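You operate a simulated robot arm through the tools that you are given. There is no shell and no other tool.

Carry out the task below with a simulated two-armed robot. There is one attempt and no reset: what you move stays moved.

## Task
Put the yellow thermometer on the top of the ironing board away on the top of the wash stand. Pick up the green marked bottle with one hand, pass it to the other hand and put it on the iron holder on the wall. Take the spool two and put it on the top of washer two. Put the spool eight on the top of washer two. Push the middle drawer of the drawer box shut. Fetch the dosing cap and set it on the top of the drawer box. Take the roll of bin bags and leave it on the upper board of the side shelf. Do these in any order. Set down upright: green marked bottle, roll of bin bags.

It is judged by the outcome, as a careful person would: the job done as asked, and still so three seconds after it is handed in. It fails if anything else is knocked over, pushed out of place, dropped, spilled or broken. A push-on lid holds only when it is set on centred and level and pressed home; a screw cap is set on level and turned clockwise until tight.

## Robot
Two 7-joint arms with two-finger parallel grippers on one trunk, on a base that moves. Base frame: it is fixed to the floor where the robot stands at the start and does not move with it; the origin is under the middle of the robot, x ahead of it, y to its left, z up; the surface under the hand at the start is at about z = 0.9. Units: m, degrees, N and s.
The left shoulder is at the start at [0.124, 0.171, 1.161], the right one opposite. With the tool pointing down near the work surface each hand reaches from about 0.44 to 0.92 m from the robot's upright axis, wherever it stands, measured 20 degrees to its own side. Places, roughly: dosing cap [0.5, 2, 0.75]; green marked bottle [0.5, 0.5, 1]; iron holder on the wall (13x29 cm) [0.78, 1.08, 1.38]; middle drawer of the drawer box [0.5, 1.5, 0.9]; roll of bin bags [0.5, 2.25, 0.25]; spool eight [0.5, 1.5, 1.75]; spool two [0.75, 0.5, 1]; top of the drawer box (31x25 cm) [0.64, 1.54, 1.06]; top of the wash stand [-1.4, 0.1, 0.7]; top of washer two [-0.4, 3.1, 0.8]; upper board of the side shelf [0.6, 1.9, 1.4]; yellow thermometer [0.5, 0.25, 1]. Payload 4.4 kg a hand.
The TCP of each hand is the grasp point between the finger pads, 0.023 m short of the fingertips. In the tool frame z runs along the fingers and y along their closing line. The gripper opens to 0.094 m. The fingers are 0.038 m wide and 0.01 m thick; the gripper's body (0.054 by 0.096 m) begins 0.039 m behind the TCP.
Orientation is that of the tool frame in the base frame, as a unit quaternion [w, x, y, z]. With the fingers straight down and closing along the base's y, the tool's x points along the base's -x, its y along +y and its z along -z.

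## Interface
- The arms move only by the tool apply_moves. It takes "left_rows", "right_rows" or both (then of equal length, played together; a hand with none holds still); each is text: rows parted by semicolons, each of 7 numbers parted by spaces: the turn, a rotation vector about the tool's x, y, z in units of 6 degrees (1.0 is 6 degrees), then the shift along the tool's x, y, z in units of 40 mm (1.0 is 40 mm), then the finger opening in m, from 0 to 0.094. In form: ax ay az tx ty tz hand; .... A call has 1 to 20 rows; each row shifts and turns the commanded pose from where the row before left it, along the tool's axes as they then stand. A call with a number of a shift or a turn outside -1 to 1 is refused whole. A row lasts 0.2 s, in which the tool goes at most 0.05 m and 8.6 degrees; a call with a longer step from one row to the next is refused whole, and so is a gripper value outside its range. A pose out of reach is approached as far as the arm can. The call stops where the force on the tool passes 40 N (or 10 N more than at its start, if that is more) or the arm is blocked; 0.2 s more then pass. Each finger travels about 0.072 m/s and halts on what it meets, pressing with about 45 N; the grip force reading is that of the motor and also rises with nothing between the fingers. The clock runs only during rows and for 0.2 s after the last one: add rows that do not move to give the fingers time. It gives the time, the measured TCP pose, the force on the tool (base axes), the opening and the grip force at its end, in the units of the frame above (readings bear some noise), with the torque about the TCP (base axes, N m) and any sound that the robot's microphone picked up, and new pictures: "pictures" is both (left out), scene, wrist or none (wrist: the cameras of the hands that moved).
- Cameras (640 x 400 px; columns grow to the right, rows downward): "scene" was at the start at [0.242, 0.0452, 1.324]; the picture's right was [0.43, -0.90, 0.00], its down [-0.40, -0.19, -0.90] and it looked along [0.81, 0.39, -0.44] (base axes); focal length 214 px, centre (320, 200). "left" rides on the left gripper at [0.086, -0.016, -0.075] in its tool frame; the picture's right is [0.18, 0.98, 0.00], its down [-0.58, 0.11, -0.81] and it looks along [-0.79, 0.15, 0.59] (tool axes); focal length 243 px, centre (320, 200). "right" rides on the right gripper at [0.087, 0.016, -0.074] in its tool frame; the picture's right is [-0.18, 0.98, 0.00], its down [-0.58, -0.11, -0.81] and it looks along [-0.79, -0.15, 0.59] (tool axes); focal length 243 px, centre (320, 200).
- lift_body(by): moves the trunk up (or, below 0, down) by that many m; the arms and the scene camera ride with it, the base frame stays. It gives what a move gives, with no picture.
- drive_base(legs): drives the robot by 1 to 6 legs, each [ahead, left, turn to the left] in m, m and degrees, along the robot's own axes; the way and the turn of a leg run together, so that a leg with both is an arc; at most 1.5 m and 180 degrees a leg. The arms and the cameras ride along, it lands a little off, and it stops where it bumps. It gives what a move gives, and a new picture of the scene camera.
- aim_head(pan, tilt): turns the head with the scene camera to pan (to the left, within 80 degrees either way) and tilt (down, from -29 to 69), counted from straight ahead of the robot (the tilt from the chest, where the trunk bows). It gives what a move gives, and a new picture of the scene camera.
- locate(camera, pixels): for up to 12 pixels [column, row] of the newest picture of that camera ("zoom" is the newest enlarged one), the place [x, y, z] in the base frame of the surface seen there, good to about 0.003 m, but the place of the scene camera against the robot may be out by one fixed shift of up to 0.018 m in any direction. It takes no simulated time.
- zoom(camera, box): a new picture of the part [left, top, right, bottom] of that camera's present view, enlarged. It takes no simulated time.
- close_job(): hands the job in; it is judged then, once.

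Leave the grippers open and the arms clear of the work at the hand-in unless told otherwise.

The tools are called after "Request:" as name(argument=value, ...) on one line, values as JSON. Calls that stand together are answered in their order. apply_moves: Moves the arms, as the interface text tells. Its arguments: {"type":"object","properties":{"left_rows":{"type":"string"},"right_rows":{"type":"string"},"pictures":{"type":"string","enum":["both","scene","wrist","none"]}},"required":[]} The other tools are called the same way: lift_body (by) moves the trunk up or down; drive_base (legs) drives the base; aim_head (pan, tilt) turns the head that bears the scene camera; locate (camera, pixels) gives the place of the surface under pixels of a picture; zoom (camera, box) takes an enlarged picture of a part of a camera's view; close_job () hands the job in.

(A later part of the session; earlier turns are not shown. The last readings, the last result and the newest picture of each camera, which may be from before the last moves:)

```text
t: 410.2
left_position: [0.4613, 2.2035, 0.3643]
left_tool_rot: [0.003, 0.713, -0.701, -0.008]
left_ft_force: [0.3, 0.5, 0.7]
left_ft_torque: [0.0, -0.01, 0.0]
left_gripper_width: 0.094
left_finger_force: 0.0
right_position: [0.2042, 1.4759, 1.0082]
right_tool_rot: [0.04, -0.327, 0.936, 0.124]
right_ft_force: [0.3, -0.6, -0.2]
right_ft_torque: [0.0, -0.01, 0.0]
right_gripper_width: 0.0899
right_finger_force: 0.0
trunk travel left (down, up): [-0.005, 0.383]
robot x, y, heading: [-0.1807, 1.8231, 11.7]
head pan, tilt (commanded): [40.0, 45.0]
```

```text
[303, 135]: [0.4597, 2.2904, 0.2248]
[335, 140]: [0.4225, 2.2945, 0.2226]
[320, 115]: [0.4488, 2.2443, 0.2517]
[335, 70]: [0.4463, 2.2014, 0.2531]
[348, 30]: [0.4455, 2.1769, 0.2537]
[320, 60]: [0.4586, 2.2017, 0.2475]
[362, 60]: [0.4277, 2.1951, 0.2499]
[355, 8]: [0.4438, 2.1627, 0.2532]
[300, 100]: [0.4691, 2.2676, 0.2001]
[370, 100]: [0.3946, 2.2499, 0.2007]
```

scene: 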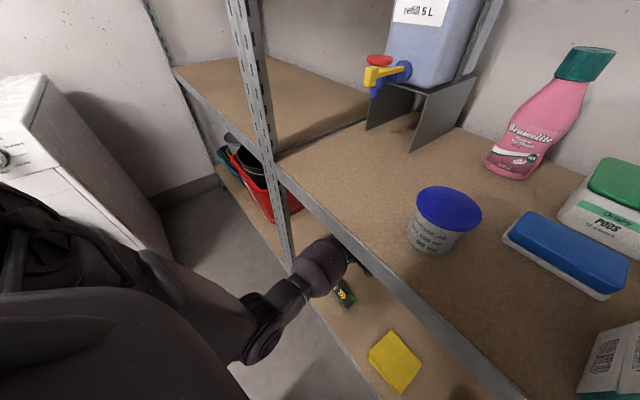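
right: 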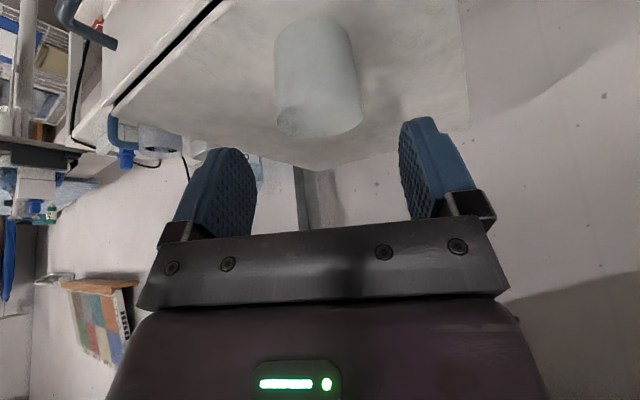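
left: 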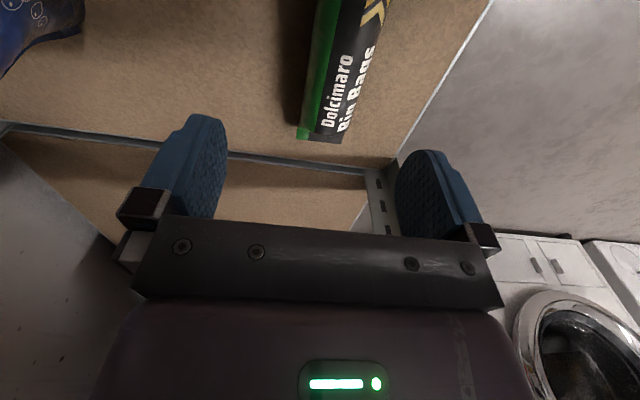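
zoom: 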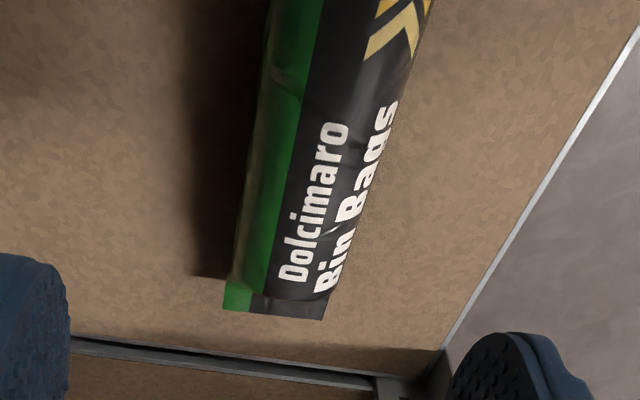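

The end seal is level (roll ≈ 0). Axis at x≈0.443. Pull the hand back 7 cm at this safe height and move the base 5 cm closer for reach.

Request:
apply_moves(left_rows="0 0 0 0 0.85 0 0.094; 0 0 0 0 0.85 0 0.094; 0 0 0 0 0 0 0.094", pictures="none")

Request:
drive_base(legs=[[0.05, -0.01, 0]])

Request:
apply_moves(left_rows="0 0 0 0 0 0 0.094", pictures="wrist")

```text
t: 411.2
left_position: [0.462, 2.2108, 0.4077]
left_tool_rot: [0.044, -0.702, 0.71, -0.016]
left_ft_force: [-1.6, -0.4, -0.1]
left_ft_torque: [-0.03, -0.07, -0.04]
left_gripper_width: 0.0939
left_finger_force: 0.0
right_position: [0.2085, 1.474, 1.0041]
right_tool_rot: [0.036, -0.328, 0.936, 0.125]
right_ft_force: [-0.7, 0.8, 0.7]
right_ft_torque: [0.0, 0.01, 0.01]
right_gripper_width: 0.0899
right_finger_force: 0.1
trunk travel left (down, up): [-0.005, 0.383]
robot x, y, heading: [-0.1841, 1.8231, 12.2]
head pan, tilt (commanded): [40.0, 45.0]
stopped in row 3 (left hand): the arm was blocked; the commanded pose is now the measured one
```

```text
t: 412.1
left_position: [0.512, 2.2114, 0.4062]
left_tool_rot: [0.04, -0.705, 0.708, -0.019]
left_ft_force: [-0.8, -0.1, -0.2]
left_ft_torque: [0.01, 0.01, 0.0]
left_gripper_width: 0.094
left_finger_force: 0.1
right_position: [0.2611, 1.4789, 1.0057]
right_tool_rot: [0.035, -0.329, 0.936, 0.124]
right_ft_force: [-0.3, -0.2, 0.0]
right_ft_torque: [-0.03, 0.0, -0.01]
right_gripper_width: 0.0901
right_finger_force: 0.1
trunk travel left (down, up): [-0.005, 0.383]
robot x, y, heading: [-0.1311, 1.8269, 12.0]
head pan, tilt (commanded): [40.0, 45.0]
```

scene: 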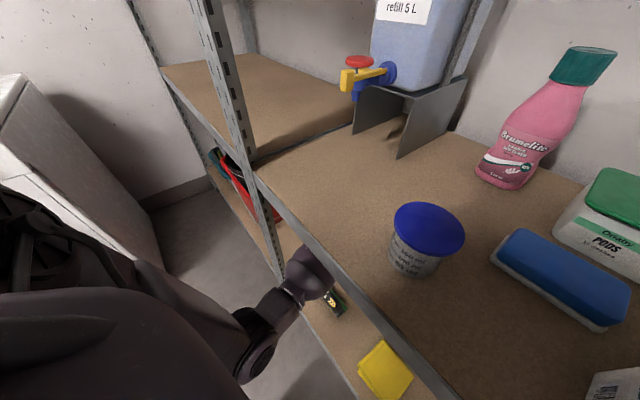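

```text
t: 412.5
left_position: [0.5127, 2.2115, 0.412]
left_tool_rot: [0.045, -0.704, 0.708, -0.022]
left_ft_force: [-0.5, 0.3, 0.5]
left_ft_torque: [0.04, -0.01, 0.0]
left_gripper_width: 0.0939
left_finger_force: 0.1
right_position: [0.2562, 1.4775, 1.0063]
right_tool_rot: [0.038, -0.329, 0.935, 0.124]
right_ft_force: [0.1, 0.0, 0.0]
right_ft_torque: [-0.02, 0.03, 0.01]
right_gripper_width: 0.09
right_finger_force: 0.1
trunk travel left (down, up): [-0.005, 0.383]
robot x, y, heading: [-0.1325, 1.8249, 11.9]
head pan, tilt (commanded): [40.0, 45.0]
```

left: 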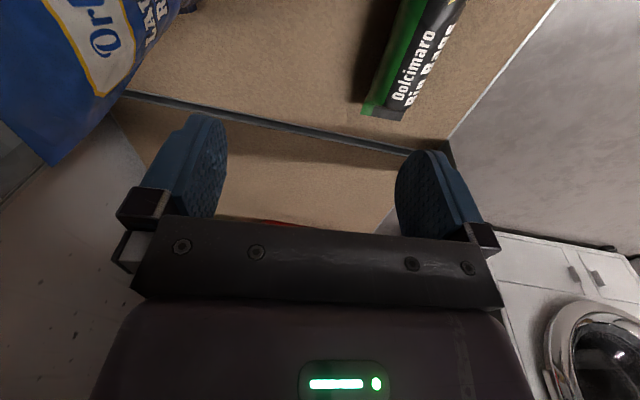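

Pulling back was blocked (the arm meets its own body), and the base step brought the hand too far in. Drive the base back 5 cm to where it was.

Request:
drive_base(legs=[[-0.05, 0.01, 0]])

Request:
apply_moves(left_rows="-0.9 0.31 0 0 0 0 0.094; 0 0 0 0 0 0 0.094; 0 0 0 0 0 0.9 0.094; 0 0 0 0 0 0 0.094", pictures="wrist")

```text
t: 413.4
left_position: [0.4607, 2.2104, 0.4114]
left_tool_rot: [0.045, -0.705, 0.707, -0.021]
left_ft_force: [0.6, 0.1, -0.3]
left_ft_torque: [-0.02, 0.03, -0.01]
left_gripper_width: 0.0941
left_finger_force: 0.0
right_position: [0.2051, 1.4761, 1.0057]
right_tool_rot: [0.038, -0.329, 0.936, 0.124]
right_ft_force: [-0.4, -0.2, 0.6]
right_ft_torque: [0.02, -0.04, 0.01]
right_gripper_width: 0.0901
right_finger_force: 0.0
trunk travel left (down, up): [-0.005, 0.383]
robot x, y, heading: [-0.1851, 1.8218, 12.2]
head pan, tilt (commanded): [40.0, 45.0]
```

scene: 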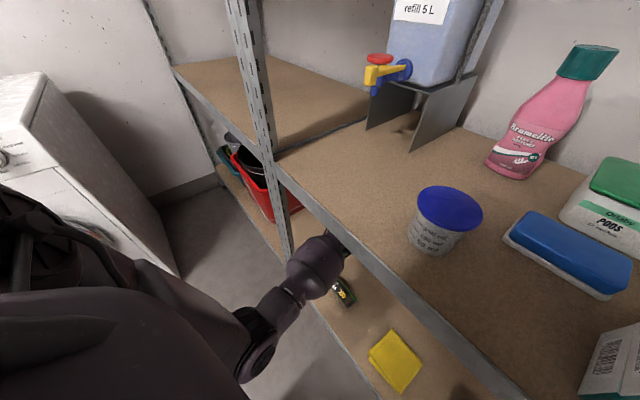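

```text
t: 414.4
left_position: [0.4603, 2.2112, 0.3775]
left_tool_rot: [0.0, -0.705, 0.709, 0.0]
left_ft_force: [0.0, 0.2, 0.3]
left_ft_torque: [-0.01, -0.01, 0.01]
left_gripper_width: 0.0936
left_finger_force: 0.0
right_position: [0.2024, 1.4748, 1.0066]
right_tool_rot: [0.04, -0.329, 0.935, 0.124]
right_ft_force: [-0.1, 0.1, -0.6]
right_ft_torque: [-0.02, 0.05, 0.03]
right_gripper_width: 0.0901
right_finger_force: 0.0
trunk travel left (down, up): [-0.005, 0.383]
robot x, y, heading: [-0.1819, 1.827, 12.0]
head pan, tilt (commanded): [40.0, 45.0]
```

left: 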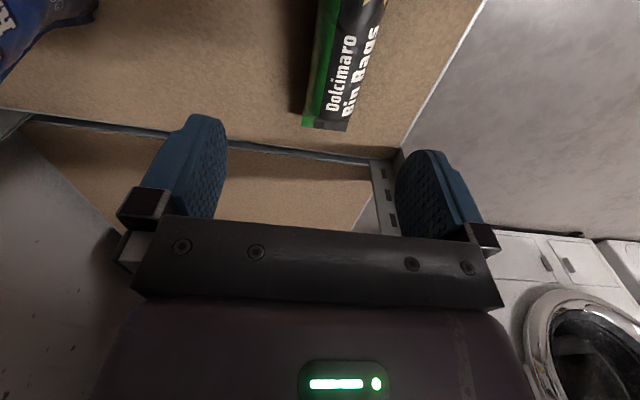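

Level again. Shift 1.7 cm back over the pack's axis and descend.

Request:
apply_moves(left_rows="0 0 0 0.2 0.43 0 0.094; 0 0 0 0 0 0.9 0.094; 0 0 0 0 0 0.9 0.094; 0 0 0 0 0 0.9 0.094; 0 0 0 0 0 0.6 0.094; 0 0 0 0 0 0 0.094", pictures="wrist")

```text
t: 415.8
left_position: [0.443, 2.2019, 0.2469]
left_tool_rot: [0.001, -0.705, 0.709, 0.0]
left_ft_force: [-0.3, 0.6, -0.2]
left_ft_torque: [-0.03, 0.02, 0.0]
left_gripper_width: 0.0939
left_finger_force: 0.1
right_position: [0.2024, 1.4747, 1.0077]
right_tool_rot: [0.041, -0.329, 0.935, 0.124]
right_ft_force: [0.0, 0.3, 0.6]
right_ft_torque: [-0.02, -0.01, 0.01]
right_gripper_width: 0.0898
right_finger_force: 0.0
trunk travel left (down, up): [-0.005, 0.383]
robot x, y, heading: [-0.183, 1.8213, 11.8]
head pan, tilt (commanded): [40.0, 45.0]
```

left: 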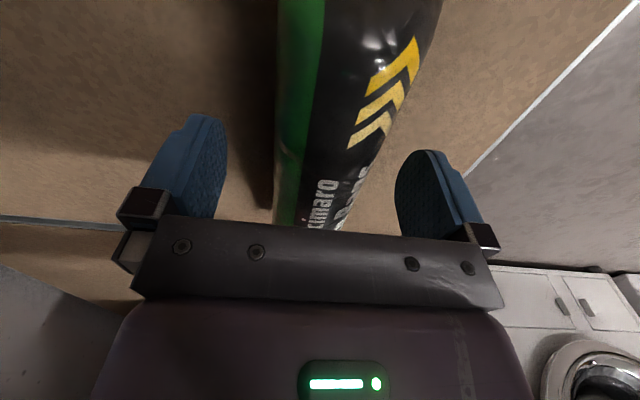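

Lower 1.4 cm more and close gently on the pack.

Request:
apply_moves(left_rows="0 0 0 0 0 0.35 0.094; 0 0 0 0 0 0 0.094; 0 0 0 0 0 0 0.07; 0 0 0 0 0 0 0.05; 0 0 0 0 0 0 0.035; 0 0 0 0 0 0 0.035; 0 0 0 0 0 0 0.035", pictures="wrist")

```text
t: 417.4
left_position: [0.4426, 2.2017, 0.2332]
left_tool_rot: [0.001, -0.705, 0.709, 0.0]
left_ft_force: [0.3, 1.0, 0.5]
left_ft_torque: [0.0, 0.03, 0.03]
left_gripper_width: 0.0494
left_finger_force: 44.7
right_position: [0.2024, 1.4753, 1.0082]
right_tool_rot: [0.04, -0.329, 0.935, 0.124]
right_ft_force: [-0.1, -0.5, -0.3]
right_ft_torque: [0.01, 0.0, -0.04]
right_gripper_width: 0.0899
right_finger_force: 0.0
trunk travel left (down, up): [-0.005, 0.383]
robot x, y, heading: [-0.185, 1.8226, 12.0]
head pan, tilt (commanded): [40.0, 45.0]
```

left: 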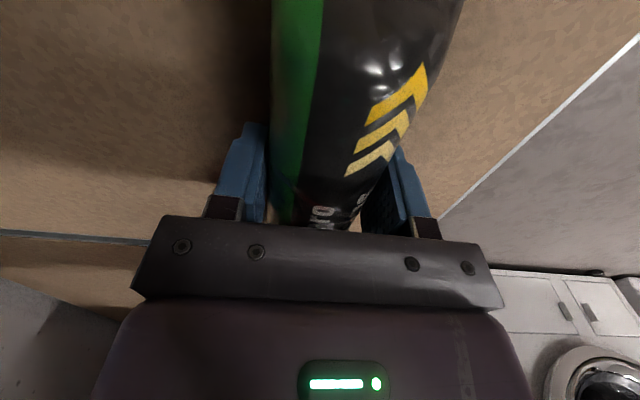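

Gripped (49 mm). Lift 16 cm, then back out with the base.

Request:
apply_moves(left_rows="0 0 0 0 0 -0.4 0.035; 0 0 0 0 0 -0.8 0.035; 0 0 0 0 0 -0.9 0.035; 0 0 0 0 0 -0.9 0.035; 0 0 0 0 0 -0.9 0.035; 0 0 0 0 0 0 0.035", pictures="wrist")

Request:
drive_base(legs=[[-0.4, -0.05, 0]])

```text
t: 418.8
left_position: [0.4451, 2.2021, 0.3922]
left_tool_rot: [0.004, -0.705, 0.709, 0.001]
left_ft_force: [0.5, 0.0, -2.2]
left_ft_torque: [0.02, 0.02, -0.01]
left_gripper_width: 0.0496
left_finger_force: 45.0
right_position: [0.2034, 1.4762, 1.0078]
right_tool_rot: [0.04, -0.329, 0.935, 0.124]
right_ft_force: [0.5, -0.6, -0.3]
right_ft_torque: [0.0, -0.02, -0.02]
right_gripper_width: 0.0902
right_finger_force: 0.0
trunk travel left (down, up): [-0.005, 0.383]
robot x, y, heading: [-0.1851, 1.825, 12.0]
head pan, tilt (commanded): [40.0, 45.0]
```

left: 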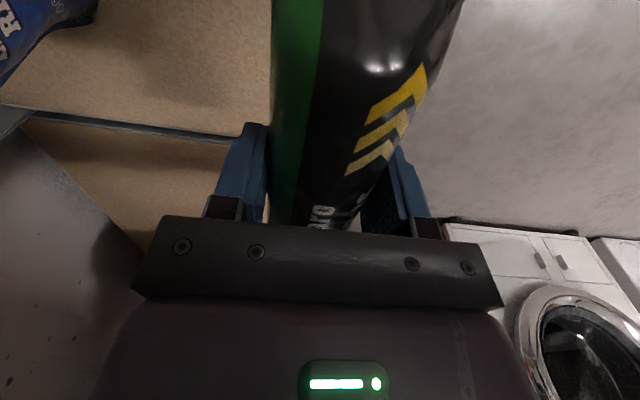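

```text
t: 421.3
left_position: [0.0673, 2.0676, 0.3887]
left_tool_rot: [0.001, -0.703, 0.711, -0.002]
left_ft_force: [-0.1, 0.1, -2.4]
left_ft_torque: [-0.02, 0.01, -0.02]
left_gripper_width: 0.0496
left_finger_force: 45.5
right_position: [-0.1774, 1.3428, 1.0063]
right_tool_rot: [0.038, -0.327, 0.936, 0.124]
right_ft_force: [0.0, 0.6, 0.0]
right_ft_torque: [0.01, -0.01, -0.02]
right_gripper_width: 0.09
right_finger_force: 0.1
trunk travel left (down, up): [-0.005, 0.383]
robot x, y, heading: [-0.5658, 1.6901, 11.9]
head pan, tilt (commanded): [40.0, 45.0]
```

scene: 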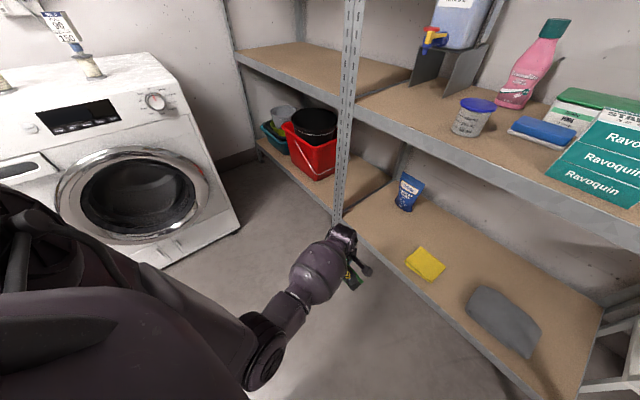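

The pack is out, level and label-up. Raise the left hand and the trunk back to normal height.

Request:
apply_moves(left_rows="0 0 0 0 0 -0.9 0.035; 0 0 0 0 0 -0.9 0.035; 0 0 0 0 0 -0.9 0.035; 0 0 0 0 0 -0.9 0.035; 0 0 0 0 0 -0.9 0.035; 0 0 0 0 0 -0.9 0.035; 0 0 0 0 0 -0.9 0.035; 0 0 0 0 0 0 0.035", pictures="none")

Request:
lift_body(by=0.17)

Request:
aim_head(pan=10, tilt=30)

```text
t: 422.8
left_position: [0.1226, 1.9694, 0.6798]
left_tool_rot: [0.113, -0.563, 0.819, 0.015]
left_ft_force: [-0.3, 1.1, -3.5]
left_ft_torque: [-0.05, -0.03, -0.05]
left_gripper_width: 0.0498
left_finger_force: 45.2
right_position: [-0.1798, 1.3447, 1.0078]
right_tool_rot: [0.04, -0.327, 0.936, 0.122]
right_ft_force: [0.4, 1.4, 0.7]
right_ft_torque: [-0.07, -0.02, 0.02]
right_gripper_width: 0.0904
right_finger_force: 0.1
trunk travel left (down, up): [-0.005, 0.383]
robot x, y, heading: [-0.5693, 1.6935, 11.8]
head pan, tilt (commanded): [40.0, 45.0]
stopped in row 7 (left hand): the arm was blocked; the commanded pose is now the measured one
```

```text
t: 424.0
left_position: [0.1319, 2.0419, 0.8253]
left_tool_rot: [0.179, -0.58, 0.793, 0.056]
left_ft_force: [0.1, -0.3, -1.6]
left_ft_torque: [-0.03, -0.01, 0.0]
left_gripper_width: 0.0497
left_finger_force: 45.2
right_position: [-0.1905, 1.3409, 1.1136]
right_tool_rot: [0.059, -0.33, 0.934, 0.122]
right_ft_force: [1.5, -0.4, -0.9]
right_ft_torque: [0.04, 0.0, 0.0]
right_gripper_width: 0.0898
right_finger_force: 0.2
trunk travel left (down, up): [-0.105, 0.283]
robot x, y, heading: [-0.5697, 1.6934, 12.2]
head pan, tilt (commanded): [40.0, 45.0]
stopped: the arm was blocked; the commanded pose is now the measured one
```

```text
t: 424.9
left_position: [0.132, 2.0424, 0.8203]
left_tool_rot: [0.176, -0.581, 0.793, 0.058]
left_ft_force: [0.4, -0.1, -2.9]
left_ft_torque: [-0.01, -0.03, 0.01]
left_gripper_width: 0.0495
left_finger_force: 44.7
right_position: [-0.1862, 1.3411, 1.113]
right_tool_rot: [0.057, -0.329, 0.935, 0.122]
right_ft_force: [-0.2, 0.0, -0.6]
right_ft_torque: [0.01, -0.03, -0.04]
right_gripper_width: 0.0901
right_finger_force: 0.0
trunk travel left (down, up): [-0.105, 0.283]
robot x, y, heading: [-0.5681, 1.6896, 11.9]
head pan, tilt (commanded): [10.0, 30.0]
```

scene: 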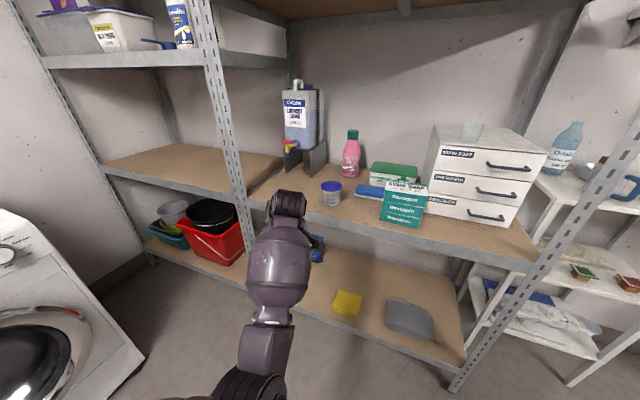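

The left elbow is jammed in front of the body. Move the left hand (with the pack) outward to the left to free it.

Request:
apply_moves(left_rows="0 0 0 -0.92 0.51 0.28 0.035; 0 0 0 -0.92 0.51 0.28 0.035; 0 0 0 -0.92 0.51 0.28 0.035; 0 0 0 -0.92 0.51 0.28 0.035; 0 0 0 -0.92 0.51 0.28 0.035; 0 0 0 -0.92 0.51 0.28 0.035; 0 0 0 -0.92 0.51 0.28 0.035; 0 0 0 0 0 0 0.035", pictures="scene")

```text
t: 426.7
left_position: [0.081, 2.3418, 0.8211]
left_tool_rot: [0.175, -0.582, 0.792, 0.057]
left_ft_force: [-0.9, 0.5, -1.9]
left_ft_torque: [0.0, -0.01, 0.01]
left_gripper_width: 0.0496
left_finger_force: 45.0
right_position: [-0.1871, 1.3408, 1.1116]
right_tool_rot: [0.056, -0.329, 0.935, 0.121]
right_ft_force: [0.4, 0.4, 0.1]
right_ft_torque: [0.01, 0.01, -0.01]
right_gripper_width: 0.0902
right_finger_force: 0.0
trunk travel left (down, up): [-0.105, 0.283]
robot x, y, heading: [-0.5634, 1.6943, 11.5]
head pan, tilt (commanded): [10.0, 30.0]
```

scene: 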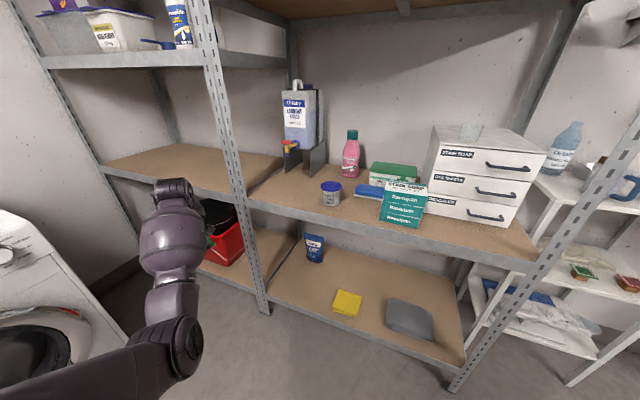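

Free. Level the pack again, then lift the trunk.

Request:
apply_moves(left_rows="-0.275 0.85 0 0 0 -0.4 0.035; -0.275 0.85 0 0 0 -0.4 0.035; -0.275 0.85 0 0 0 -0.4 0.035; -0.275 0.85 0 0 0 -0.4 0.035; 0 0 0 0 0 0 0.035", pictures="none")

Request:
lift_body(by=0.12)

```text
t: 427.9
left_position: [0.0738, 2.33, 0.8816]
left_tool_rot: [-0.002, -0.59, 0.807, -0.001]
left_ft_force: [0.4, -0.8, -2.1]
left_ft_torque: [-0.01, -0.01, 0.04]
left_gripper_width: 0.0496
left_finger_force: 44.5
right_position: [-0.1865, 1.3418, 1.1116]
right_tool_rot: [0.055, -0.329, 0.935, 0.122]
right_ft_force: [0.1, 0.4, 0.2]
right_ft_torque: [0.01, 0.03, -0.02]
right_gripper_width: 0.0898
right_finger_force: 0.0
trunk travel left (down, up): [-0.105, 0.283]
robot x, y, heading: [-0.5658, 1.6914, 11.5]
head pan, tilt (commanded): [10.0, 30.0]
```

```text
t: 429.4
left_position: [0.0732, 2.3306, 0.9993]
left_tool_rot: [-0.002, -0.591, 0.807, 0.0]
left_ft_force: [1.3, -0.2, -2.7]
left_ft_torque: [-0.02, 0.03, -0.01]
left_gripper_width: 0.0497
left_finger_force: 44.8
right_position: [-0.1868, 1.3428, 1.2317]
right_tool_rot: [0.054, -0.329, 0.935, 0.122]
right_ft_force: [0.4, 0.4, 0.6]
right_ft_torque: [0.02, 0.03, -0.02]
right_gripper_width: 0.0898
right_finger_force: 0.1
trunk travel left (down, up): [-0.225, 0.163]
robot x, y, heading: [-0.5651, 1.6902, 11.9]
head pan, tilt (commanded): [10.0, 30.0]
```

Level and free. Turn to face the washers and bring the pack over washer one's free top.

Request:
drive_base(legs=[[0, 0, 78]])

Request:
apply_moves(left_rows="0 0 1 0 0 0 0.035; 0 0 1 0 0 0 0.035; 0 0 1 0 0 0 0.035; 0 0 1 0 0 0 0.035; 0 0 1 0 0 0 0.035; 0 0 1 0 0 0 0.035; 0 0 1 0 0 0 0.035; 0 0 1 0 0 0 0.035; 0 0 1 0 0 0 0.035; 0 0 1 0 0 0 0.035; 0 0 0 0 0 -0.8 0.035; 0 0 0 0 0 -0.8 0.035; 0 0 0 0 0 0 0.035", pictures="both")

```text
t: 433.2
left_position: [-1.0517, 2.4544, 1.0022]
left_tool_rot: [-0.001, 0.966, -0.259, 0.002]
left_ft_force: [0.2, -0.3, -2.7]
left_ft_torque: [0.0, 0.01, -0.01]
left_gripper_width: 0.0494
left_finger_force: 45.1
right_position: [-0.1429, 1.9874, 1.2317]
right_tool_rot: [0.033, 0.843, -0.522, -0.13]
right_ft_force: [0.0, -0.3, -0.3]
right_ft_torque: [0.0, 0.01, 0.02]
right_gripper_width: 0.0896
right_finger_force: 0.0
trunk travel left (down, up): [-0.225, 0.163]
robot x, y, heading: [-0.5647, 1.6914, 89.4]
head pan, tilt (commanded): [10.0, 30.0]
```

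scene: 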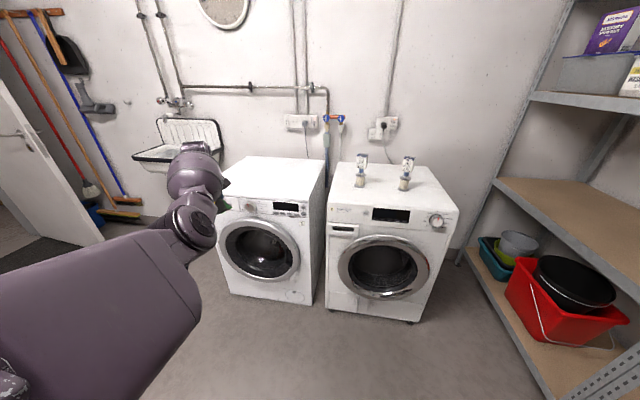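

```text
t: 436.0
left_position: [-1.0534, 2.4539, 1.0642]
left_tool_rot: [-0.001, 0.707, -0.707, 0.002]
left_ft_force: [-0.1, 0.6, -2.7]
left_ft_torque: [-0.04, 0.0, 0.01]
left_gripper_width: 0.0497
left_finger_force: 44.8
right_position: [-0.1422, 1.9873, 1.2314]
right_tool_rot: [0.033, 0.842, -0.522, -0.13]
right_ft_force: [0.2, -0.1, 0.2]
right_ft_torque: [0.02, -0.02, 0.0]
right_gripper_width: 0.0899
right_finger_force: 0.1
trunk travel left (down, up): [-0.225, 0.163]
robot x, y, heading: [-0.5688, 1.6938, 89.4]
head pan, tilt (commanded): [10.0, 30.0]
```

scene: 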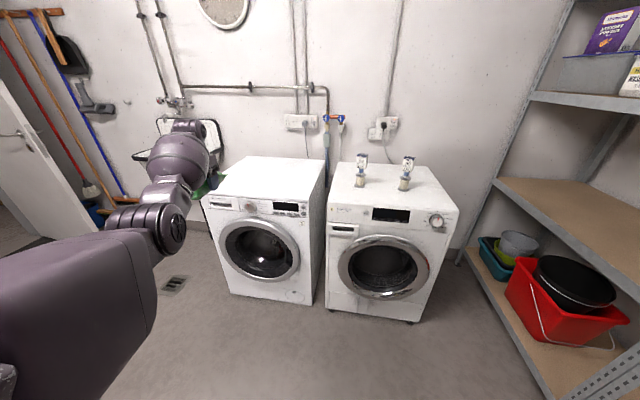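
left: 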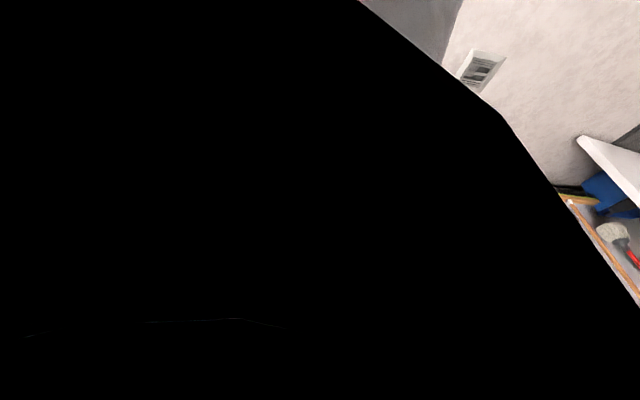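

Spools on washer two look fine. Drive ahead so the pack is above washer one (target about [-0.95,2.96]).

Request:
drive_base(legs=[[0.5, -0.1, 0.5]])

Request:
apply_moves(left_rows="0 0 0 0 0 0 0.035", pictures="wrist")

```text
t: 438.9
left_position: [-0.9577, 2.9446, 1.0651]
left_tool_rot: [-0.001, 0.709, -0.705, 0.001]
left_ft_force: [1.4, -0.4, -2.7]
left_ft_torque: [-0.03, 0.01, 0.01]
left_gripper_width: 0.0498
left_finger_force: 45.1
right_position: [-0.0432, 2.4852, 1.2319]
right_tool_rot: [0.033, 0.845, -0.518, -0.131]
right_ft_force: [-0.5, 0.2, 0.1]
right_ft_torque: [0.0, -0.02, 0.0]
right_gripper_width: 0.09
right_finger_force: 0.1
trunk travel left (down, up): [-0.225, 0.163]
robot x, y, heading: [-0.4625, 2.1832, 90.2]
head pan, tilt (commanded): [10.0, 30.0]
```

scene: 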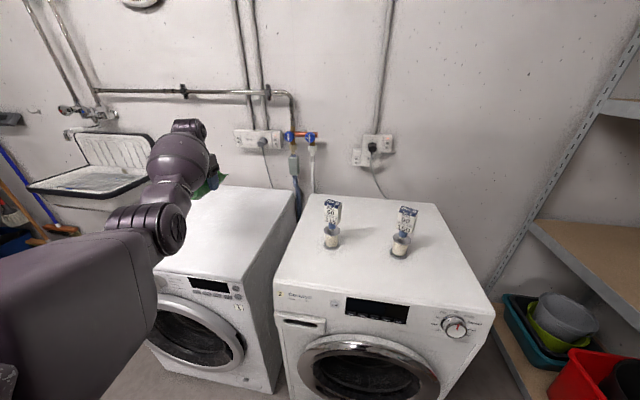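

```text
t: 439.3
left_position: [-0.9579, 2.9431, 1.0651]
left_tool_rot: [0.0, 0.71, -0.704, 0.003]
left_ft_force: [-0.5, -0.4, -2.1]
left_ft_torque: [0.0, -0.04, -0.04]
left_gripper_width: 0.0497
left_finger_force: 45.0
right_position: [-0.043, 2.4843, 1.2325]
right_tool_rot: [0.034, 0.844, -0.519, -0.13]
right_ft_force: [-0.4, -1.1, 0.7]
right_ft_torque: [0.0, 0.01, -0.04]
right_gripper_width: 0.0898
right_finger_force: 0.0
trunk travel left (down, up): [-0.225, 0.163]
robot x, y, heading: [-0.4652, 2.1824, 89.8]
head pan, tilt (commanded): [10.0, 30.0]
```

left: 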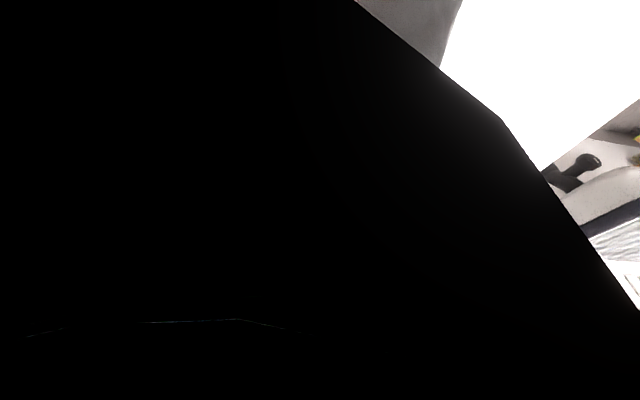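

The left camera is black – perhaps the pack's end has swung in front of it. Zoom with the scene camera.

Request:
zoom(camera="scene", box=[140, 110, 260, 230])

```text
3.33 times, centred on (200, 170) of scene
```

zoom: 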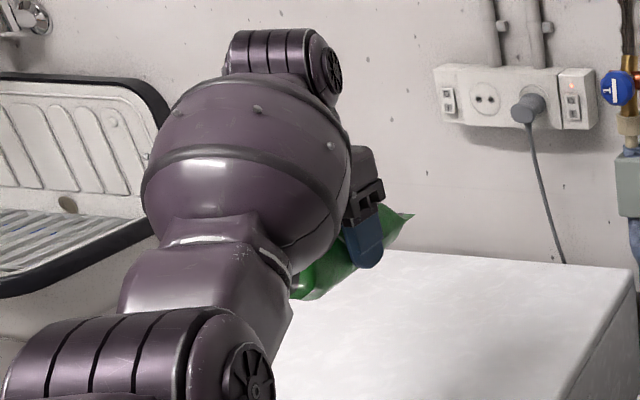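

From the perspective the pack is level and parallel to y. Lower it toward washer one.

Request:
apply_moves(left_rows="0 0 0 0 0 0.9 0.035; 0 0 0 0 0 0.9 0.035; 0 0 0 0 0 0.9 0.035; 0 0 0 0 0 0.9 0.035; 0 0 0 0 0 0.4 0.035; 0 0 0 0 0 0 0.035", pictures="both")

Request:
zoom(camera="scene", box=[140, 130, 280, 260])

```text
t: 440.7
left_position: [-0.9575, 2.9422, 0.9048]
left_tool_rot: [-0.001, 0.71, -0.704, 0.001]
left_ft_force: [0.0, -1.1, -2.4]
left_ft_torque: [-0.02, -0.01, -0.02]
left_gripper_width: 0.0496
left_finger_force: 45.0
right_position: [-0.0436, 2.484, 1.2321]
right_tool_rot: [0.033, 0.844, -0.519, -0.13]
right_ft_force: [0.6, -1.2, 0.0]
right_ft_torque: [0.02, 0.0, 0.0]
right_gripper_width: 0.09
right_finger_force: 0.0
trunk travel left (down, up): [-0.225, 0.163]
robot x, y, heading: [-0.4645, 2.1876, 89.9]
head pan, tilt (commanded): [10.0, 30.0]
```

scene: 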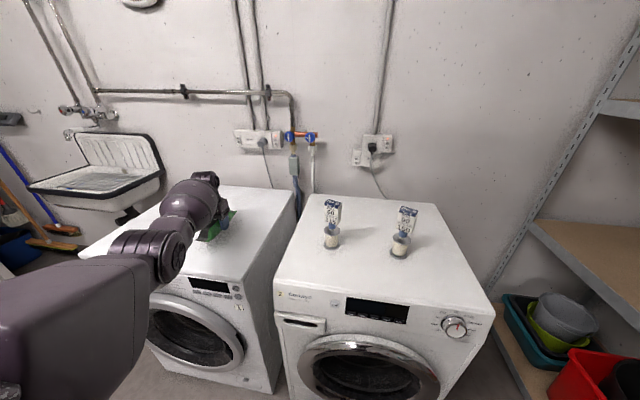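
left: 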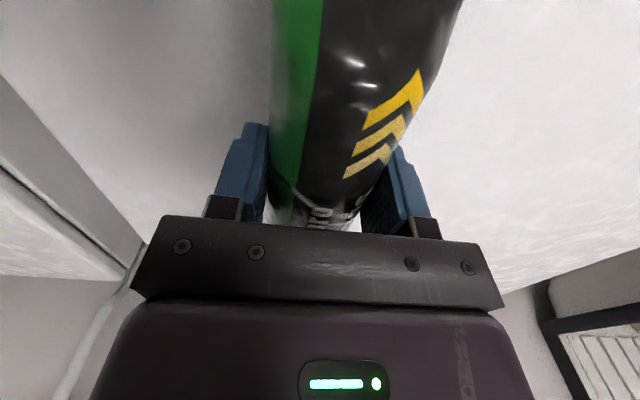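

```text
3.08 times, centred on (210, 195) of scene
```

zoom: 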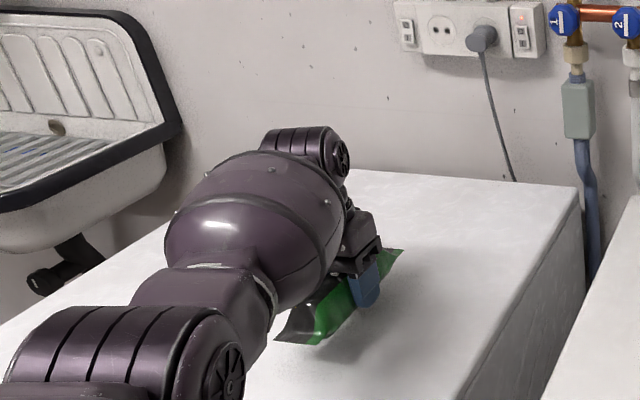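

The pack is held as when picked. Lower the last 2 cm to contact.

Request:
apply_moves(left_rows="0 0 0 0 0 0.4 0.035; 0 0 0 0 0 0.1 0.035; 0 0 0 0 0 0.05 0.035; 0 0 0 0 0 0 0.035", pictures="none")

```text
t: 441.7
left_position: [-0.9574, 2.9437, 0.8817]
left_tool_rot: [-0.002, 0.71, -0.704, 0.001]
left_ft_force: [0.5, 0.3, -2.7]
left_ft_torque: [-0.02, 0.01, -0.03]
left_gripper_width: 0.0496
left_finger_force: 44.9
right_position: [-0.0428, 2.4842, 1.232]
right_tool_rot: [0.034, 0.844, -0.519, -0.131]
right_ft_force: [-0.1, 0.0, 0.4]
right_ft_torque: [0.0, -0.04, -0.01]
right_gripper_width: 0.0898
right_finger_force: 0.0
trunk travel left (down, up): [-0.225, 0.163]
robot x, y, heading: [-0.4654, 2.1885, 89.7]
head pan, tilt (commanded): [10.0, 30.0]
```

Request:
apply_moves(left_rows="0 0 0 0 0 0.06 0.035; 0 0 0 0 0 0.04 0.035; 0 0 0 0 0 0 0.035", pictures="none")

```text
t: 442.5
left_position: [-0.9576, 2.9439, 0.8833]
left_tool_rot: [-0.002, 0.71, -0.704, 0.0]
left_ft_force: [0.9, -0.9, 14.0]
left_ft_torque: [-0.58, -0.07, 0.03]
left_gripper_width: 0.0496
left_finger_force: 45.3
right_position: [-0.043, 2.4825, 1.2318]
right_tool_rot: [0.032, 0.844, -0.519, -0.131]
right_ft_force: [0.3, 0.5, -0.4]
right_ft_torque: [0.01, -0.01, 0.02]
right_gripper_width: 0.0898
right_finger_force: 0.0
trunk travel left (down, up): [-0.225, 0.163]
robot x, y, heading: [-0.4648, 2.1865, 89.7]
head pan, tilt (commanded): [10.0, 30.0]
```

Contact. Ease up a touch, open wide and lift straight up with no sideways motion.

Request:
apply_moves(left_rows="0 0 0 0 0 -0.03 0.035; 0 0 0 0 0 0 0.06; 0 0 0 0 0 0 0.08; 0 0 0 0 0 0 0.094; 0 0 0 0 0 0 0.094; 0 0 0 0 0 -0.5 0.094; 0 0 0 0 0 -0.9 0.094; 0 0 0 0 0 -0.9 0.094; 0 0 0 0 0 -0.9 0.094; 0 0 0 0 0 0 0.094", pictures="both")

```text
t: 444.7
left_position: [-0.9596, 2.9458, 1.0073]
left_tool_rot: [0.0, 0.711, -0.703, 0.001]
left_ft_force: [-0.4, 0.1, -0.6]
left_ft_torque: [0.02, 0.01, -0.03]
left_gripper_width: 0.0941
left_finger_force: 0.0
right_position: [-0.0446, 2.4837, 1.2327]
right_tool_rot: [0.033, 0.845, -0.518, -0.13]
right_ft_force: [-1.1, 0.6, 0.0]
right_ft_torque: [0.03, -0.02, 0.0]
right_gripper_width: 0.09
right_finger_force: 0.1
trunk travel left (down, up): [-0.225, 0.163]
robot x, y, heading: [-0.4647, 2.1889, 90.0]
head pan, tilt (commanded): [10.0, 30.0]
```

scene: 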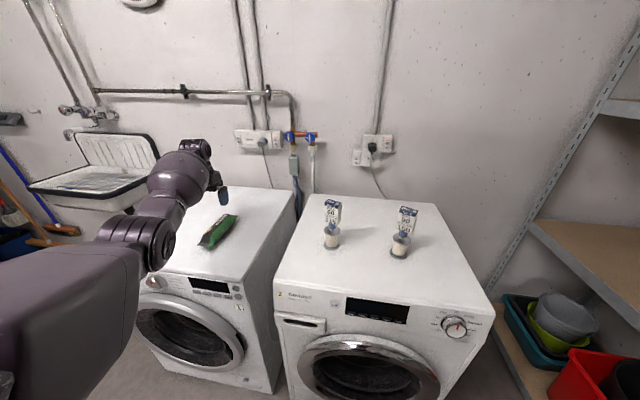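
left: 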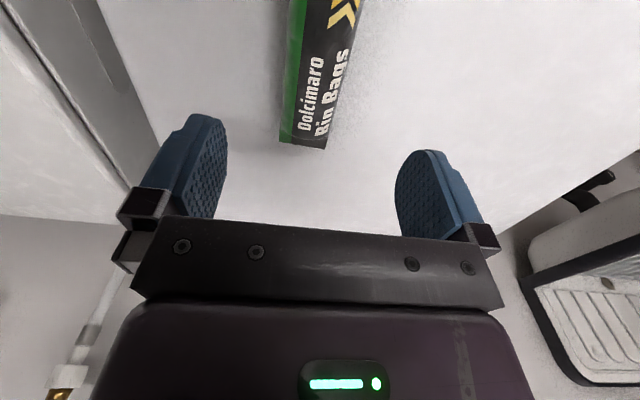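

The pack lies on washer one. Zoom to check its attitude.

Request:
zoom(camera="scene", box=[180, 190, 270, 260])

Request:
locate(camera="left", pixels=[[283, 138], [323, 145], [303, 140], [305, 100], [320, 50], [330, 15], [295, 60], [350, 50], [260, 100], [380, 100]])

```text
5.71 times, centred on (225, 225) of scene
```

zoom: 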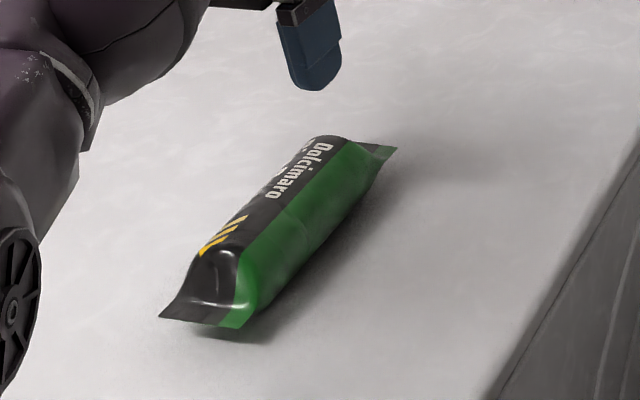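

```text
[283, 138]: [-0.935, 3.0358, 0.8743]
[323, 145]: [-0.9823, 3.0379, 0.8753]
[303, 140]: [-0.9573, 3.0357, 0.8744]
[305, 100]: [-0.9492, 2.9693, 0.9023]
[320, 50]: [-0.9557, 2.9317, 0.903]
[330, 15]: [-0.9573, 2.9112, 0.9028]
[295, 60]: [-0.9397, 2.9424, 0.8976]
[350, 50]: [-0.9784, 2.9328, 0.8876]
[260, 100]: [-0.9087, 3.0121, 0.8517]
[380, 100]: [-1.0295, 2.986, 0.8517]
```

The seals are level: the pack is right way up. Retract the left hand (up, then back).

Request:
apply_moves(left_rows="0 0 0 0 0 -0.9 0.094; 0 0 0 0.95 0 -0.3 0.094; 0 0 0 0.95 0 0 0.094; 0 0 0 0.95 0 0 0.094; 0 0 0 0.95 0 0 0.094; 0 0 0 0.95 0 0 0.094; 0 0 0 0.95 0 0 0.094; 0 0 0 0.95 0 0 0.094; 0 0 0 0.95 0 0 0.094; 0 0 0 0 0 0 0.094", pictures="none")

```text
t: 446.9
left_position: [-0.9559, 2.6411, 1.0579]
left_tool_rot: [-0.001, 0.71, -0.704, 0.002]
left_ft_force: [-0.1, 0.2, 0.6]
left_ft_torque: [0.0, 0.01, -0.01]
left_gripper_width: 0.0943
left_finger_force: 0.1
right_position: [-0.0432, 2.4854, 1.2315]
right_tool_rot: [0.034, 0.844, -0.519, -0.129]
right_ft_force: [0.1, 0.8, 0.0]
right_ft_torque: [-0.01, 0.02, 0.01]
right_gripper_width: 0.0899
right_finger_force: 0.0
trunk travel left (down, up): [-0.225, 0.163]
robot x, y, heading: [-0.4654, 2.1877, 89.9]
head pan, tilt (commanded): [10.0, 30.0]
```

Drive 0.63 m to the left so washer one is within the right arm's zone.

Request:
drive_base(legs=[[-0.1, 0.635, 0]])

Request:
apply_moves(right_rows="0 0 0 0 0 0 0.09", pictures="wrist")

```text
t: 453.0
left_position: [-1.5894, 2.5472, 1.0573]
left_tool_rot: [-0.001, 0.707, -0.707, 0.001]
left_ft_force: [1.3, 1.1, 0.3]
left_ft_torque: [-0.01, -0.03, 0.0]
left_gripper_width: 0.094
left_finger_force: 0.1
right_position: [-0.6778, 2.3858, 1.2326]
right_tool_rot: [0.033, 0.843, -0.521, -0.13]
right_ft_force: [-0.2, -0.1, 0.6]
right_ft_torque: [0.01, 0.03, -0.01]
right_gripper_width: 0.0901
right_finger_force: 0.1
trunk travel left (down, up): [-0.225, 0.163]
robot x, y, heading: [-1.1004, 2.09, 89.7]
head pan, tilt (commanded): [10.0, 30.0]
```

scene: 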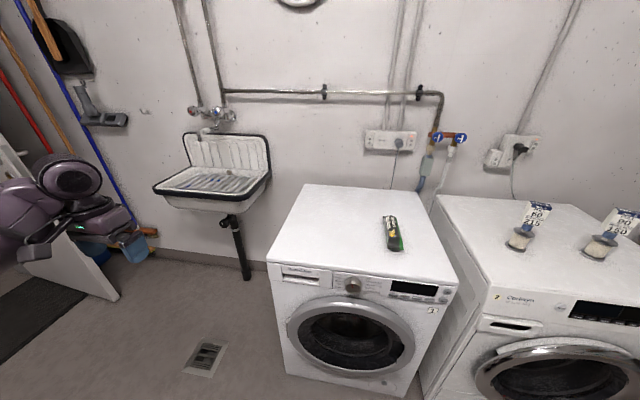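

```text
t: 453.4
left_position: [-1.5904, 2.5478, 1.0572]
left_tool_rot: [-0.002, 0.707, -0.707, 0.001]
left_ft_force: [-0.8, 0.2, 0.1]
left_ft_torque: [-0.03, 0.0, -0.01]
left_gripper_width: 0.094
left_finger_force: 0.1
right_position: [-0.6778, 2.3849, 1.2326]
right_tool_rot: [0.032, 0.843, -0.521, -0.13]
right_ft_force: [0.0, -0.2, -0.1]
right_ft_torque: [-0.01, 0.01, -0.01]
right_gripper_width: 0.0901
right_finger_force: 0.1
trunk travel left (down, up): [-0.225, 0.163]
robot x, y, heading: [-1.0975, 2.0886, 89.4]
head pan, tilt (commanded): [10.0, 30.0]
```

right: 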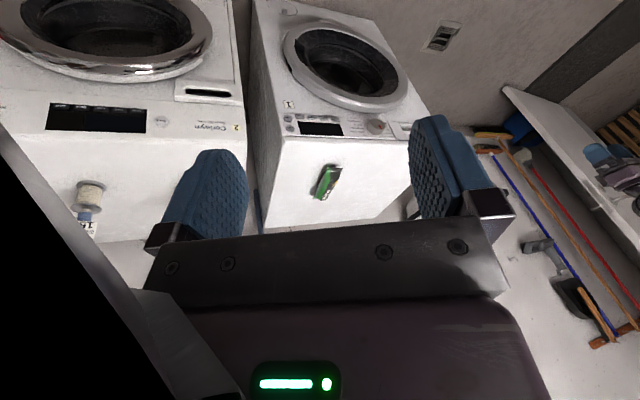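

Reset the right arm's posture: level the hand, stretch it out to the right, then swing forward.

Request:
apply_moves(right_rows="0.915 0.9 0 0 0 0 0.09; 0.915 0.9 0 0 0 0 0.09; 0 0 0 0.63 -0.884 0 0.09; 0 0 0 0.63 -0.884 0 0.09; 0 0 0 0.63 -0.884 0 0.09; 0 0 0 0.63 -0.884 0 0.09; 0 0 0 0.63 -0.884 0 0.09; 0 0 0 0.63 -0.884 0 0.09; 0 0 0 0.63 -0.884 0 0.09; 0 0 0 0 0 0 0.09", pictures="none")

Request:
apply_moves(right_rows="0 0 0 -0.99 0 0 0.09; 0 0 0 -0.99 0 0 0.09; 0 0 0 -0.99 0 0 0.09; 0 0 0 -0.99 0 0 0.09; 0 0 0 -0.99 0 0 0.09; 0 0 0 -0.99 0 0 0.09; 0 0 0 -0.99 0 0 0.09; 0 0 0 -0.93 0.47 0 0.09; 0 0 0 -0.93 0.47 0 0.09; 0 0 0 -0.93 0.47 0 0.09; 0 0 0 -0.93 0.47 0 0.09; 0 0 0 -0.93 0.47 0 0.09; 0 0 0 -0.93 0.47 0 0.09; 0 0 0 0 0 0 0.09", pictures="scene")

```text
t: 455.6
left_position: [-1.5897, 2.5469, 1.0572]
left_tool_rot: [-0.001, 0.708, -0.706, 0.001]
left_ft_force: [0.3, -0.2, 0.1]
left_ft_torque: [-0.02, 0.02, 0.03]
left_gripper_width: 0.0938
left_finger_force: 0.0
right_position: [-0.6338, 2.3774, 1.2342]
right_tool_rot: [0.001, 0.85, -0.527, 0.0]
right_ft_force: [-0.4, 0.6, 0.4]
right_ft_torque: [0.01, -0.05, 0.01]
right_gripper_width: 0.0899
right_finger_force: 0.1
right hand out of reach, approached as far as the arm can: row 4, 5, 6, 7, 8, 9
trunk travel left (down, up): [-0.225, 0.163]
robot x, y, heading: [-1.1023, 2.0906, 89.2]
head pan, tilt (commanded): [10.0, 30.0]
```

```text
t: 458.6
left_position: [-1.589, 2.5475, 1.0567]
left_tool_rot: [-0.001, 0.708, -0.707, 0.002]
left_ft_force: [0.0, -0.1, 0.1]
left_ft_torque: [-0.04, 0.03, 0.0]
left_gripper_width: 0.0943
left_finger_force: 0.0
right_position: [-0.8552, 2.6865, 1.2294]
right_tool_rot: [0.001, 0.85, -0.527, 0.0]
right_ft_force: [-0.7, 0.5, 0.1]
right_ft_torque: [0.01, 0.03, -0.02]
right_gripper_width: 0.0901
right_finger_force: 0.1
right hand out of reach, approached as far as the arm can: row 10, 11, 12, 13
trunk travel left (down, up): [-0.225, 0.163]
robot x, y, heading: [-1.1004, 2.0911, 89.5]
head pan, tilt (commanded): [10.0, 30.0]
```

scene: 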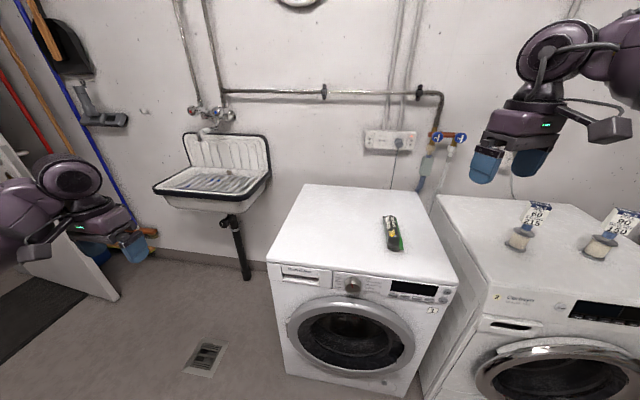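

The right arm is now in the high-elbow posture. Lower and pull it in first, then stretch it sideways at a lower height as I did for the left.

Request:
apply_moves(right_rows="0 0 0 0.78 0.3 0.875 0.09; 0 0 0 0.78 0.3 0.875 0.09; 0 0 0 0.78 0.3 0.875 0.09; 0 0 0 0.78 0.3 0.875 0.09; 0 0 0 0.78 0.3 0.875 0.09; 0 0 0 0.78 0.3 0.875 0.09; 0 0 0 0.82 -0.84 0 0.09; 0 0 0 0.82 -0.84 0 0.09; 0 0 0 0.82 -0.84 0 0.09; 0 0 0 0.82 -0.84 0 0.09; 0 0 0 0.82 -0.84 0 0.09; 0 0 0 0.82 -0.84 0 0.09; 0 0 0 0.82 -0.84 0 0.09; 0 0 0 0.82 -0.84 0 0.09; 0 0 0 0.82 -0.84 0 0.09; 0 0 0 0 0 0 0.09", pictures="none")

Request:
aim_head(pan=-60, tilt=25)

```text
t: 462.0
left_position: [-1.5912, 2.5474, 1.0571]
left_tool_rot: [-0.001, 0.708, -0.706, 0.001]
left_ft_force: [-0.6, 0.5, 0.8]
left_ft_torque: [0.02, 0.01, 0.0]
left_gripper_width: 0.094
left_finger_force: 0.0
right_position: [-0.6479, 2.4301, 1.0242]
right_tool_rot: [0.001, 0.85, -0.526, 0.001]
right_ft_force: [0.0, 0.1, 0.6]
right_ft_torque: [0.0, 0.02, 0.01]
right_gripper_width: 0.09
right_finger_force: 0.0
right hand out of reach, approached as far as the arm can: row 11, 12, 13, 14, 15
trunk travel left (down, up): [-0.225, 0.163]
robot x, y, heading: [-1.1023, 2.0916, 89.4]
head pan, tilt (commanded): [10.0, 30.0]
```

```text
t: 463.4
left_position: [-1.5903, 2.5463, 1.0563]
left_tool_rot: [-0.002, 0.708, -0.706, 0.002]
left_ft_force: [0.3, 0.3, -0.4]
left_ft_torque: [0.02, -0.03, 0.03]
left_gripper_width: 0.0939
left_finger_force: 0.0
right_position: [-0.647, 2.4295, 1.0239]
right_tool_rot: [0.001, 0.85, -0.527, 0.0]
right_ft_force: [-0.4, 0.3, 0.5]
right_ft_torque: [-0.03, 0.01, -0.02]
right_gripper_width: 0.09
right_finger_force: 0.1
trunk travel left (down, up): [-0.225, 0.163]
robot x, y, heading: [-1.103, 2.0873, 89.4]
head pan, tilt (commanded): [-60.0, 25.0]
```

scene: 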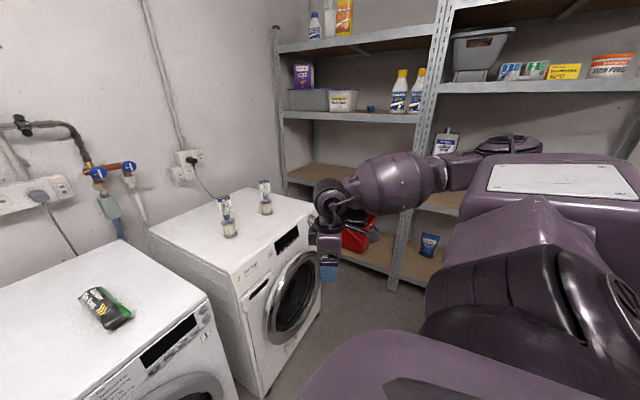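

Lower the right hand further near the body (to bring the upper arm down), then extend sideways.

Request:
apply_moves(right_rows="0 0 0 0 0 0.9 0.09; 0 0 0 0 0 0.9 0.09; 0 0 0 0 0 0.9 0.09; 0 0 0 0 0 0.9 0.09; 0 0 0 0 0 0.9 0.09; 0 0 0 0 0 0.9 0.09; 0 0 0 0 0 0.9 0.09; 0 0 0 0 0 0.9 0.09; 0 0 0 0 0 0 0.09", pictures="scene")

```text
t: 465.4
left_position: [-1.5904, 2.5459, 1.0579]
left_tool_rot: [-0.002, 0.708, -0.707, 0.002]
left_ft_force: [0.2, -0.6, -1.0]
left_ft_torque: [0.01, -0.01, 0.02]
left_gripper_width: 0.0937
left_finger_force: 0.1
right_position: [-0.6486, 2.4305, 0.7369]
right_tool_rot: [0.001, 0.85, -0.527, 0.001]
right_ft_force: [1.3, -1.0, -0.7]
right_ft_torque: [0.01, 0.01, -0.01]
right_gripper_width: 0.0902
right_finger_force: 0.1
trunk travel left (down, up): [-0.225, 0.163]
robot x, y, heading: [-1.0997, 2.09, 89.9]
head pan, tilt (commanded): [-60.0, 25.0]
```

scene: 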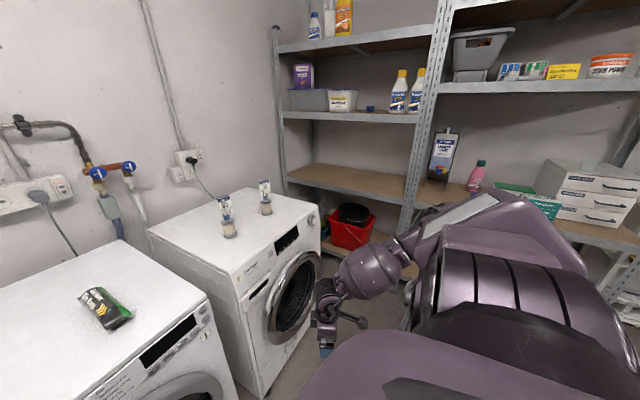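

The upper arm came down. Now stretch it sideways.

Request:
apply_moves(right_rows="0 0 0 0.8 -0.86 0 0.09; 0 0 0 0.8 -0.86 0 0.09; 0 0 0 0.8 -0.86 0 0.09; 0 0 0 0.8 -0.86 0 0.09; 0 0 0 0.8 -0.86 0 0.09; 0 0 0 0.8 -0.86 -0.3 0.09; 0 0 0 0 0 -0.8 0.09; 0 0 0 0 0 -0.8 0.09; 0 0 0 0 0 -0.8 0.09; 0 0 0 0 0 0 0.09", pictures="scene")

```text
t: 467.6
left_position: [-1.5895, 2.5465, 1.057]
left_tool_rot: [-0.002, 0.708, -0.706, 0.001]
left_ft_force: [-0.4, 0.4, 0.9]
left_ft_torque: [-0.01, -0.02, 0.0]
left_gripper_width: 0.0941
left_finger_force: 0.1
right_position: [-0.5124, 2.3384, 0.7982]
right_tool_rot: [-0.002, 0.851, -0.525, 0.001]
right_ft_force: [-0.3, 0.1, 0.4]
right_ft_torque: [-0.03, 0.0, 0.01]
right_gripper_width: 0.09
right_finger_force: 0.1
right hand out of reach, approached as far as the arm can: row 4, 5, 6, 7, 8, 9
trunk travel left (down, up): [-0.225, 0.163]
robot x, y, heading: [-1.1005, 2.0919, 89.4]
head pan, tilt (commanded): [-60.0, 25.0]
```

scene: 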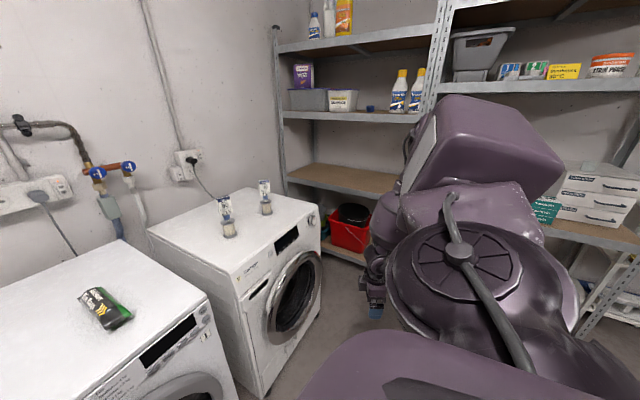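

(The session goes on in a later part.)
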